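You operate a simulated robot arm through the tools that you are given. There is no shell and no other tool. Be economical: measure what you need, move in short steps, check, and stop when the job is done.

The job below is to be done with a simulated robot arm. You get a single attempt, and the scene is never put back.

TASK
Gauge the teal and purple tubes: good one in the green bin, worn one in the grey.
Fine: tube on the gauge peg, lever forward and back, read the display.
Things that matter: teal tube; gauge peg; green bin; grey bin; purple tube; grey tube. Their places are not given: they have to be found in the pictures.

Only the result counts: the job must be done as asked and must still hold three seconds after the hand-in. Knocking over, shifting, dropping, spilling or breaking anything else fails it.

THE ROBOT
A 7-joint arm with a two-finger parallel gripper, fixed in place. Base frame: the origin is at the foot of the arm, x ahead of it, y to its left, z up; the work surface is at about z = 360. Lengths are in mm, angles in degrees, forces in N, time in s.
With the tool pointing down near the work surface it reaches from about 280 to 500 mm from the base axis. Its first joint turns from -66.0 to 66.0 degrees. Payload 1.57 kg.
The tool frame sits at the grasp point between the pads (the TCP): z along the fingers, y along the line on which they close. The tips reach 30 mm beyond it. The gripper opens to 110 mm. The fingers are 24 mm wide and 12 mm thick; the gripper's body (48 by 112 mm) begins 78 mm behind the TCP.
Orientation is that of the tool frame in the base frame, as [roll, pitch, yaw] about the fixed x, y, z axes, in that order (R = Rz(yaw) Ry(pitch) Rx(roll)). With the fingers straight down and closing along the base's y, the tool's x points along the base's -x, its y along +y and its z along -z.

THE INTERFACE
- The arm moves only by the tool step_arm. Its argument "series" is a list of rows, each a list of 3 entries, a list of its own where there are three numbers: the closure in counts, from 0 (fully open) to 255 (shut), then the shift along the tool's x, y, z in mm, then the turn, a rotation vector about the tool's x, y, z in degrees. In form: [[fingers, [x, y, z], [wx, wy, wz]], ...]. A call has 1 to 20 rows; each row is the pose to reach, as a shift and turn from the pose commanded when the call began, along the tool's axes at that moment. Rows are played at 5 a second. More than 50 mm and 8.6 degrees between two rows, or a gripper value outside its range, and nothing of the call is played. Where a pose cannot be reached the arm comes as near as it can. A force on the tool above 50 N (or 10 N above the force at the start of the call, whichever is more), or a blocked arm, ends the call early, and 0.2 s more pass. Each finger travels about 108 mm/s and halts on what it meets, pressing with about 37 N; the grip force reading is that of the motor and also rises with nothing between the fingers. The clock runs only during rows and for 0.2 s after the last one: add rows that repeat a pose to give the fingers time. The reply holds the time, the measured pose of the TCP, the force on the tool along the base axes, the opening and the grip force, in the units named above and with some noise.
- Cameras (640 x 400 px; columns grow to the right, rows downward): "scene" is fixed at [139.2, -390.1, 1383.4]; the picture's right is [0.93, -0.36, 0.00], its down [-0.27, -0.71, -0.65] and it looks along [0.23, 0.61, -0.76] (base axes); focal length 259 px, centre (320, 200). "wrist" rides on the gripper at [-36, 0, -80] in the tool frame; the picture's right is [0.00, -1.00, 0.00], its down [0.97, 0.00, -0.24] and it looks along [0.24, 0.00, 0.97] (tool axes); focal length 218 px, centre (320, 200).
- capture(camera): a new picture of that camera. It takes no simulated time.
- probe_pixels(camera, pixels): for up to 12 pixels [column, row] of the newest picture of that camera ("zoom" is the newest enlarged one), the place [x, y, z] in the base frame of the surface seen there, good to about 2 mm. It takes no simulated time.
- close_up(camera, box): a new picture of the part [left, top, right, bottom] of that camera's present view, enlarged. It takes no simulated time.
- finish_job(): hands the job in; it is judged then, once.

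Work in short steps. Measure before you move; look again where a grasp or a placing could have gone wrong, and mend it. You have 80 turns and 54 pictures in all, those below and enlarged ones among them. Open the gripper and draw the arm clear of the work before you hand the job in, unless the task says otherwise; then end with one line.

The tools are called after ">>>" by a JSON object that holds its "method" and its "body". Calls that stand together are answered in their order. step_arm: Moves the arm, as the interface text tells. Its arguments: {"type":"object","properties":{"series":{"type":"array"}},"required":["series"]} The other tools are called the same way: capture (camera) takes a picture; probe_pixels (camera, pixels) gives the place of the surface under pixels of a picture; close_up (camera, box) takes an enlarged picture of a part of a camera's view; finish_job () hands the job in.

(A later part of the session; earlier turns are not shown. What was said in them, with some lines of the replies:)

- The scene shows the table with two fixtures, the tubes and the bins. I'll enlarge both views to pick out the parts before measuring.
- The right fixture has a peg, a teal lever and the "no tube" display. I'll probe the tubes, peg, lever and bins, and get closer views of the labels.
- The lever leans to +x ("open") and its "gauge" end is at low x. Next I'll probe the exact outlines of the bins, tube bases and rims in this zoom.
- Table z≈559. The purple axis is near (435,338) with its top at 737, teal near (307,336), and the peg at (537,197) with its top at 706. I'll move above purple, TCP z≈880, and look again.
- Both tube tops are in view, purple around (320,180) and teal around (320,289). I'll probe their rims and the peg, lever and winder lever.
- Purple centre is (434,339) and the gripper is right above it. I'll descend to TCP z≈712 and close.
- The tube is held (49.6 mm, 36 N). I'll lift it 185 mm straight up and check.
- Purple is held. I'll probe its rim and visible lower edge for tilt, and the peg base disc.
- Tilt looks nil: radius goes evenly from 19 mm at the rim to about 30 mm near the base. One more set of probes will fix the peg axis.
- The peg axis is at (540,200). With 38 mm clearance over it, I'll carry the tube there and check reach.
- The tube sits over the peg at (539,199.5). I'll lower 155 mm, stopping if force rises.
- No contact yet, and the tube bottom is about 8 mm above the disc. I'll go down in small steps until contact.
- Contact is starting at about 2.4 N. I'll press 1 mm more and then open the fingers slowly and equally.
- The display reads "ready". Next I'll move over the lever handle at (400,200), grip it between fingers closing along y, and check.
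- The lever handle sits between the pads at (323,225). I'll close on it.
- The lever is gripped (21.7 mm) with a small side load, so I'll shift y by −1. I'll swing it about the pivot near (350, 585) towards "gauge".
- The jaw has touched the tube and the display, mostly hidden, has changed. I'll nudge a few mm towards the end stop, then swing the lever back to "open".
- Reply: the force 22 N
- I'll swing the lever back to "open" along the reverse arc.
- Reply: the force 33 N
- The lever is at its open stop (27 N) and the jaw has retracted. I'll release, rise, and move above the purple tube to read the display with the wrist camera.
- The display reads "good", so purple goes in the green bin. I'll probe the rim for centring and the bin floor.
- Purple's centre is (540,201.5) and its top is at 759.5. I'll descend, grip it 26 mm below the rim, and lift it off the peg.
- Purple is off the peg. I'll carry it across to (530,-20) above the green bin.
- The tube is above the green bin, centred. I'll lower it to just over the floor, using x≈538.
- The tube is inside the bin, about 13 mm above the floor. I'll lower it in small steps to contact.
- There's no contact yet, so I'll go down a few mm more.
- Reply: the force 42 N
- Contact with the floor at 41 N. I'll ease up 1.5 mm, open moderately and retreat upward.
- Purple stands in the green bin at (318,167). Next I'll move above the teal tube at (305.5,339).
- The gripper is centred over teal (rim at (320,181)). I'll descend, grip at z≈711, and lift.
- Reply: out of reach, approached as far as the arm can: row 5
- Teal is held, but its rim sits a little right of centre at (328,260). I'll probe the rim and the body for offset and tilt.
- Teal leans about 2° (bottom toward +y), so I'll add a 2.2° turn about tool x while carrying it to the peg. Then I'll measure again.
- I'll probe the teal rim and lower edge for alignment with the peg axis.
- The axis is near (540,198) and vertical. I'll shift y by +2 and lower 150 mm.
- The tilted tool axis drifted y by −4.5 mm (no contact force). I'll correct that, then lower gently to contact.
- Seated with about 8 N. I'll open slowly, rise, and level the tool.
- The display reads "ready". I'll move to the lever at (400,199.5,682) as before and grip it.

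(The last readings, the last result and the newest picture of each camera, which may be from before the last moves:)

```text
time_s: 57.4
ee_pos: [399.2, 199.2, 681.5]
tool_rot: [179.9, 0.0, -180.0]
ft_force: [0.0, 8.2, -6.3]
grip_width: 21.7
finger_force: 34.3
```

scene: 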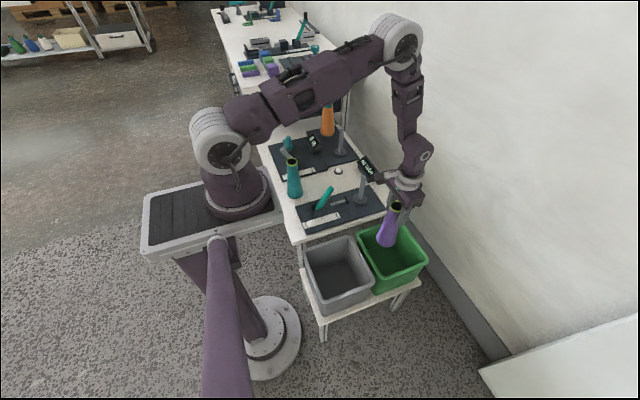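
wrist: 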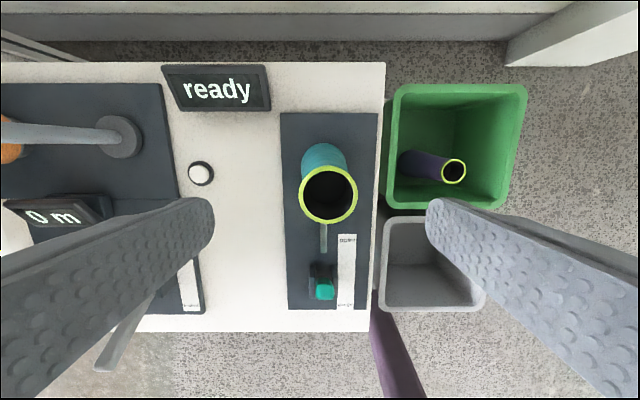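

The lever is gripped. I'll swing it to "gauge" along the same arc.

>>> {"method": "step_arm", "body": {"series": [[255, [5, 0, -2.3], [0, 0, 0]], [255, [18.7, 0, -7.3], [0, 0, 0]], [255, [28, 0, -9.5], [0, 0, 0]], [255, [37.3, 0, -10.9], [0, 0, 0]], [255, [47, 0, -11.4], [0, 0, 0]], [255, [56.2, 0, -11.2], [0, 0, 0]], [255, [65.5, 0, -10.2], [0, 0, 0]], [255, [74.8, 0, -8.3], [0, 0, 0]], [255, [83.8, 0, -5.6], [0, 0, 0]], [255, [92.7, 0, -2.1], [0, 0, 0]], [255, [102.5, 0, 2.7], [0, 0, 0]], [255, [102.5, 0, 2.7], [0, 0, 0]]]}}

>>> {"method": "close_up", "body": {"camera": "scene", "box": [280, 130, 400, 230]}}

```text
time_s: 60.0
ee_pos: [298.7, 200.0, 679.1]
tool_rot: [179.8, 0.2, 180.0]
ft_force: [7.4, 35.3, 4.2]
grip_width: 21.8
finger_force: 34.0
```

```text
4.00 times, centred on (340, 180) of scene
```

zoom: 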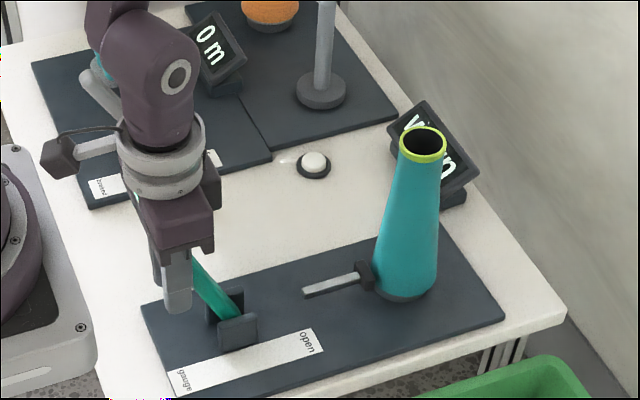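

The display seems to read "worn" ("w…rn" visible). I'll swing the lever back to open, with +1.5 mm y to relieve the side load.

>>> {"method": "step_arm", "body": {"series": [[255, [-8, 1.5, -4], [0, 0, 0]], [255, [-16, 1.5, -7.6], [0, 0, 0]], [255, [-25.5, 1.5, -10.8], [0, 0, 0]], [255, [-35, 1.5, -13], [0, 0, 0]], [255, [-44.4, 1.5, -14], [0, 0, 0]], [255, [-53.9, 1.5, -14.3], [0, 0, 0]], [255, [-63.3, 1.5, -13.8], [0, 0, 0]], [255, [-72.7, 1.5, -12.4], [0, 0, 0]], [255, [-82, 1.5, -10.3], [0, 0, 0]], [255, [-91, 1.5, -7.3], [0, 0, 0]], [255, [-100.6, 1.5, -3], [0, 0, 0]], [255, [-105, 1.5, -1], [0, 0, 0]], [255, [-105, 1.5, -1], [0, 0, 0]]]}}

>>> {"method": "close_up", "body": {"camera": "scene", "box": [280, 130, 400, 230]}}

```text
time_s: 62.8
ee_pos: [401.4, 200.8, 681.3]
tool_rot: [-180.0, -0.2, 179.9]
ft_force: [-30.2, 13.9, 15.6]
grip_width: 21.8
finger_force: 35.1
```

```text
4.00 times, centred on (340, 180) of scene
```

zoom: 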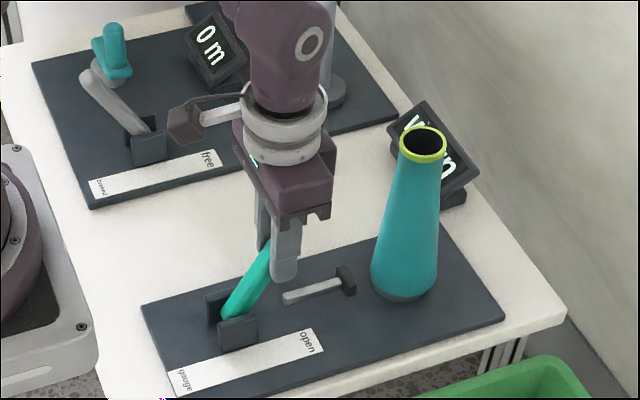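

The lever is at the open stop again. I'll release, rise, and go above the teal tube to read the display.

>>> {"method": "step_arm", "body": {"series": [[255, [3, 0, -0.5], [0, 0, 0]], [180, [3, 0, -0.5], [0, 0, 0]], [100, [3, 0, -0.5], [0, 0, 0]], [0, [3, 0, -0.5], [0, 0, 0]], [0, [3, 0, -40], [0, 0, 0]], [0, [3, 0, -80], [0, 0, 0]], [0, [3, 0, -120], [0, 0, 0]], [0, [3, 0, -150], [0, 0, 0]], [0, [-38, 0, -150], [0, 0, 0]], [0, [-78, 0, -150], [0, 0, 0]], [0, [-118, 0, -150], [0, 0, 0]], [0, [-138, 0, -150], [0, 0, 0]], [0, [-138, 0, -150], [0, 0, 0]]]}}

>>> {"method": "capture", "body": {"camera": "wrist"}}

```text
time_s: 65.6
ee_pos: [542.2, 198.2, 830.3]
tool_rot: [-179.9, 0.0, 179.9]
ft_force: [-0.3, -0.4, 0.0]
grip_width: 109.8
finger_force: 0.0
```

```text
16 pictures are left
```

wrist: 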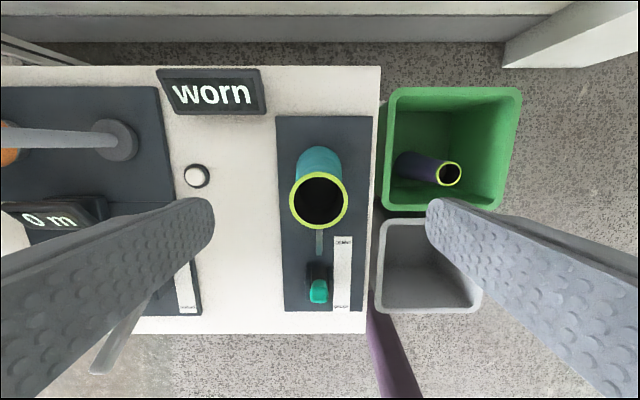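

"worn" is confirmed, so teal goes in the grey bin. I'll grip it and lift it off the peg.

>>> {"method": "step_arm", "body": {"series": [[0, [1, 1.5, 35], [0, 0, 0]], [0, [1, 1.5, 70], [0, 0, 0]], [0, [1, 1.5, 98], [0, 0, 0]], [0, [1, 1.5, 98], [0, 0, 0]], [110, [1, 1.5, 98], [0, 0, 0]], [140, [1, 1.5, 98], [0, 0, 0]], [170, [1, 1.5, 98], [0, 0, 0]], [255, [1, 1.5, 98], [0, 0, 0]], [255, [1, 1.5, 98], [0, 0, 0]], [255, [1, 1.5, 98], [0, 0, 0]], [255, [1, 1.5, 85], [0, 0, 0]], [255, [1, 1.5, 60], [0, 0, 0]], [255, [1, 1.5, 30], [0, 0, 0]], [255, [1, 1.5, 0], [0, 0, 0]], [255, [1, 1.5, -35], [0, 0, 0]], [255, [1, 1.5, -70], [0, 0, 0]], [255, [1, 1.5, -70], [0, 0, 0]]]}}

>>> {"method": "capture", "body": {"camera": "wrist"}}

```text
time_s: 69.2
ee_pos: [539.8, 200.7, 900.3]
tool_rot: [179.8, -0.1, -179.9]
ft_force: [0.5, -0.4, -0.6]
grip_width: 49.5
finger_force: 37.3
```

```text
15 pictures are left
```

wrist: 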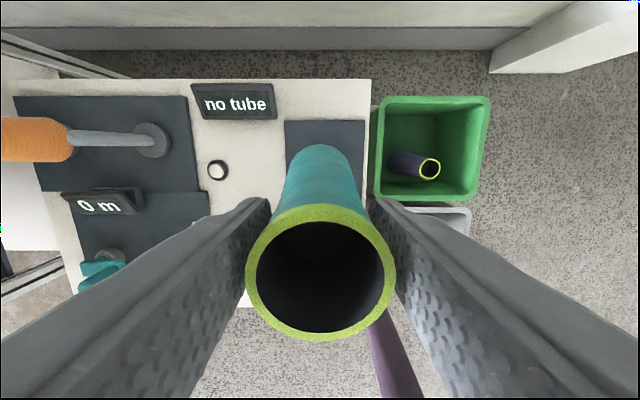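

Teal is off the peg. I'll carry it to above the grey bin centre, about (347,-24), and lower partway.

>>> {"method": "step_arm", "body": {"series": [[255, [13, -15, 0], [0, 0, 0]], [255, [39, -45, 0], [0, 0, 0]], [255, [68, -80, 0], [0, 0, 0]], [255, [98, -115, 0], [0, 0, 0]], [255, [128, -150, 0], [0, 0, 0]], [255, [158, -185, 0], [0, 0, 0]], [255, [184, -215, 0], [0, 0, 0]], [255, [193, -225, 0], [0, 0, 0]], [255, [193, -225, 0], [0, 0, 0]], [255, [193, -225, 40], [0, 0, 0]], [255, [193, -225, 80], [0, 0, 0]], [255, [193, -225, 120], [0, 0, 0]], [255, [193, -225, 140], [0, 0, 0]], [255, [193, -225, 140], [0, 0, 0]]]}}

>>> {"method": "capture", "body": {"camera": "wrist"}}

```text
time_s: 72.2
ee_pos: [348.3, -24.9, 762.0]
tool_rot: [-180.0, 0.1, 180.0]
ft_force: [-0.9, -0.6, 0.1]
grip_width: 49.4
finger_force: 37.1
```

```text
14 pictures are left
```

wrist: 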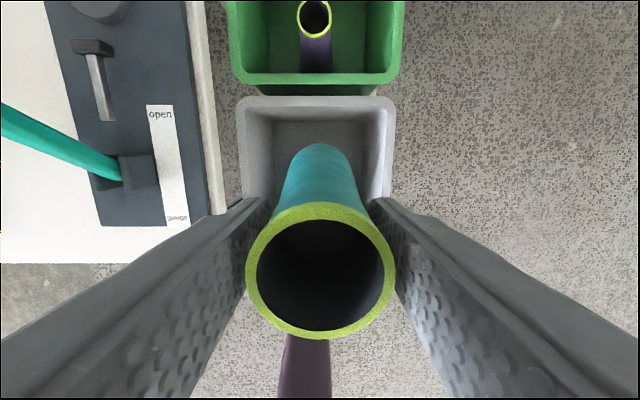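

Centred over the grey bin. I'll lower to just above the floor, TCP z≈519.

>>> {"method": "step_arm", "body": {"series": [[255, [0, 0, 30], [0, 0, 0]], [255, [0, 0, 65], [0, 0, 0]], [255, [0, 0, 100], [0, 0, 0]], [255, [0, 0, 135], [0, 0, 0]], [255, [0, 0, 170], [0, 0, 0]], [255, [0, 0, 200], [0, 0, 0]], [255, [0, 0, 225], [0, 0, 0]], [255, [0, 0, 238], [0, 0, 0]], [255, [0, 0, 243], [0, 0, 0]], [255, [0, 0, 243], [0, 0, 0]]]}}

>>> {"method": "capture", "body": {"camera": "wrist"}}

```text
time_s: 74.4
ee_pos: [347.3, -23.0, 517.5]
tool_rot: [180.0, 0.0, 180.0]
ft_force: [-0.5, 0.7, -0.3]
grip_width: 49.2
finger_force: 37.0
```

```text
13 pictures are left
```

wrist: 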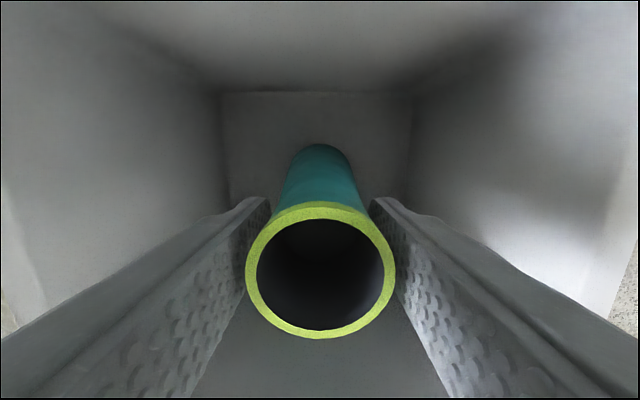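

No contact at 517.5. The tube should touch at about 514, so I'll inch down.

>>> {"method": "step_arm", "body": {"series": [[255, [0, 0, 1], [0, 0, 0]], [255, [0, 0, 2], [0, 0, 0]], [255, [0, 0, 3], [0, 0, 0]], [255, [0, 0, 3], [0, 0, 0]]]}}

```text
time_s: 75.4
ee_pos: [347.9, -23.7, 515.7]
tool_rot: [-180.0, 0.1, 179.9]
ft_force: [4.7, 1.6, 38.0]
grip_width: 49.4
finger_force: 36.6
```

Floor contact at 38 N. I'll ease up, open, and retreat upward.

>>> {"method": "step_arm", "body": {"series": [[255, [0, 0, -1.5], [0, 0, 0]], [255, [0, 0, -1.5], [0, 0, 0]], [130, [0, 0, -1.5], [0, 0, 0]], [110, [0, 0, -1.5], [0, 0, 0]], [70, [0, 0, -1.5], [0, 0, 0]], [40, [0, 0, -1.5], [0, 0, 0]], [40, [0, 0, -1.5], [0, 0, 0]], [40, [0, 0, -40], [0, 0, 0]], [40, [0, 0, -80], [0, 0, 0]], [40, [0, 0, -120], [0, 0, 0]], [40, [0, 0, -165], [0, 0, 0]], [40, [0, 0, -210], [0, 0, 0]], [40, [0, 0, -255], [0, 0, 0]], [40, [0, 0, -300], [0, 0, 0]], [40, [0, 0, -345], [0, 0, 0]], [0, [0, 0, -390], [0, 0, 0]], [0, [0, 0, -430], [0, 0, 0]], [0, [0, 0, -430], [0, 0, 0]]]}}

>>> {"method": "capture", "body": {"camera": "wrist"}}

>>> {"method": "capture", "body": {"camera": "scene"}}

```text
time_s: 79.2
ee_pos: [346.2, -25.9, 944.3]
tool_rot: [179.9, 0.0, 180.0]
ft_force: [0.0, 0.4, 0.6]
grip_width: 110.0
finger_force: 0.0
```

```text
12 pictures are left
```

wrist: 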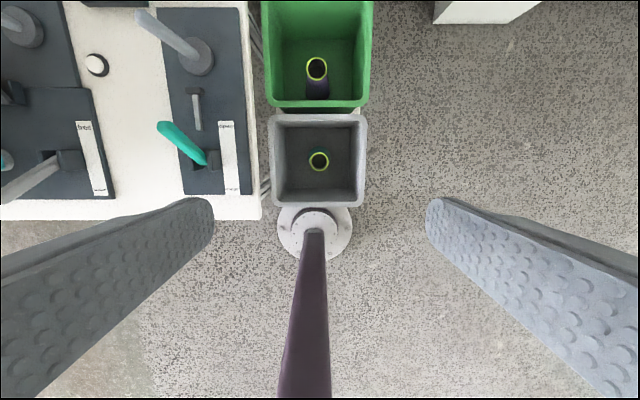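

```text
11 pictures are left
```

scene: 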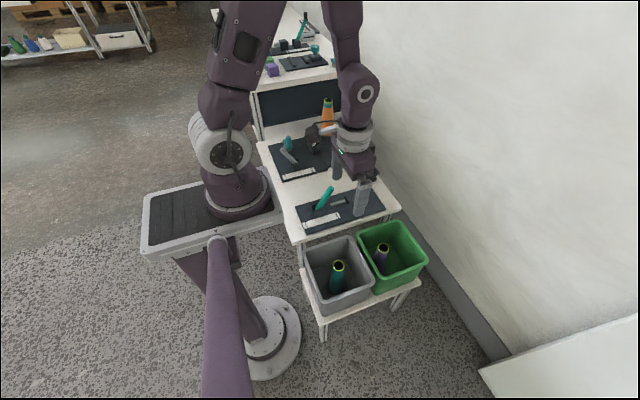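

Purple stands in the green bin and teal in the grey bin. The lever is open, the gripper is open, and the arm is clear above, so I'll hand in.

>>> {"method": "finish_job", "body": {}}

```text
The job is handed in.
```

I gauged both tubes: purple read "good" and is in the green bin; teal read "worn" and is in the grey bin.
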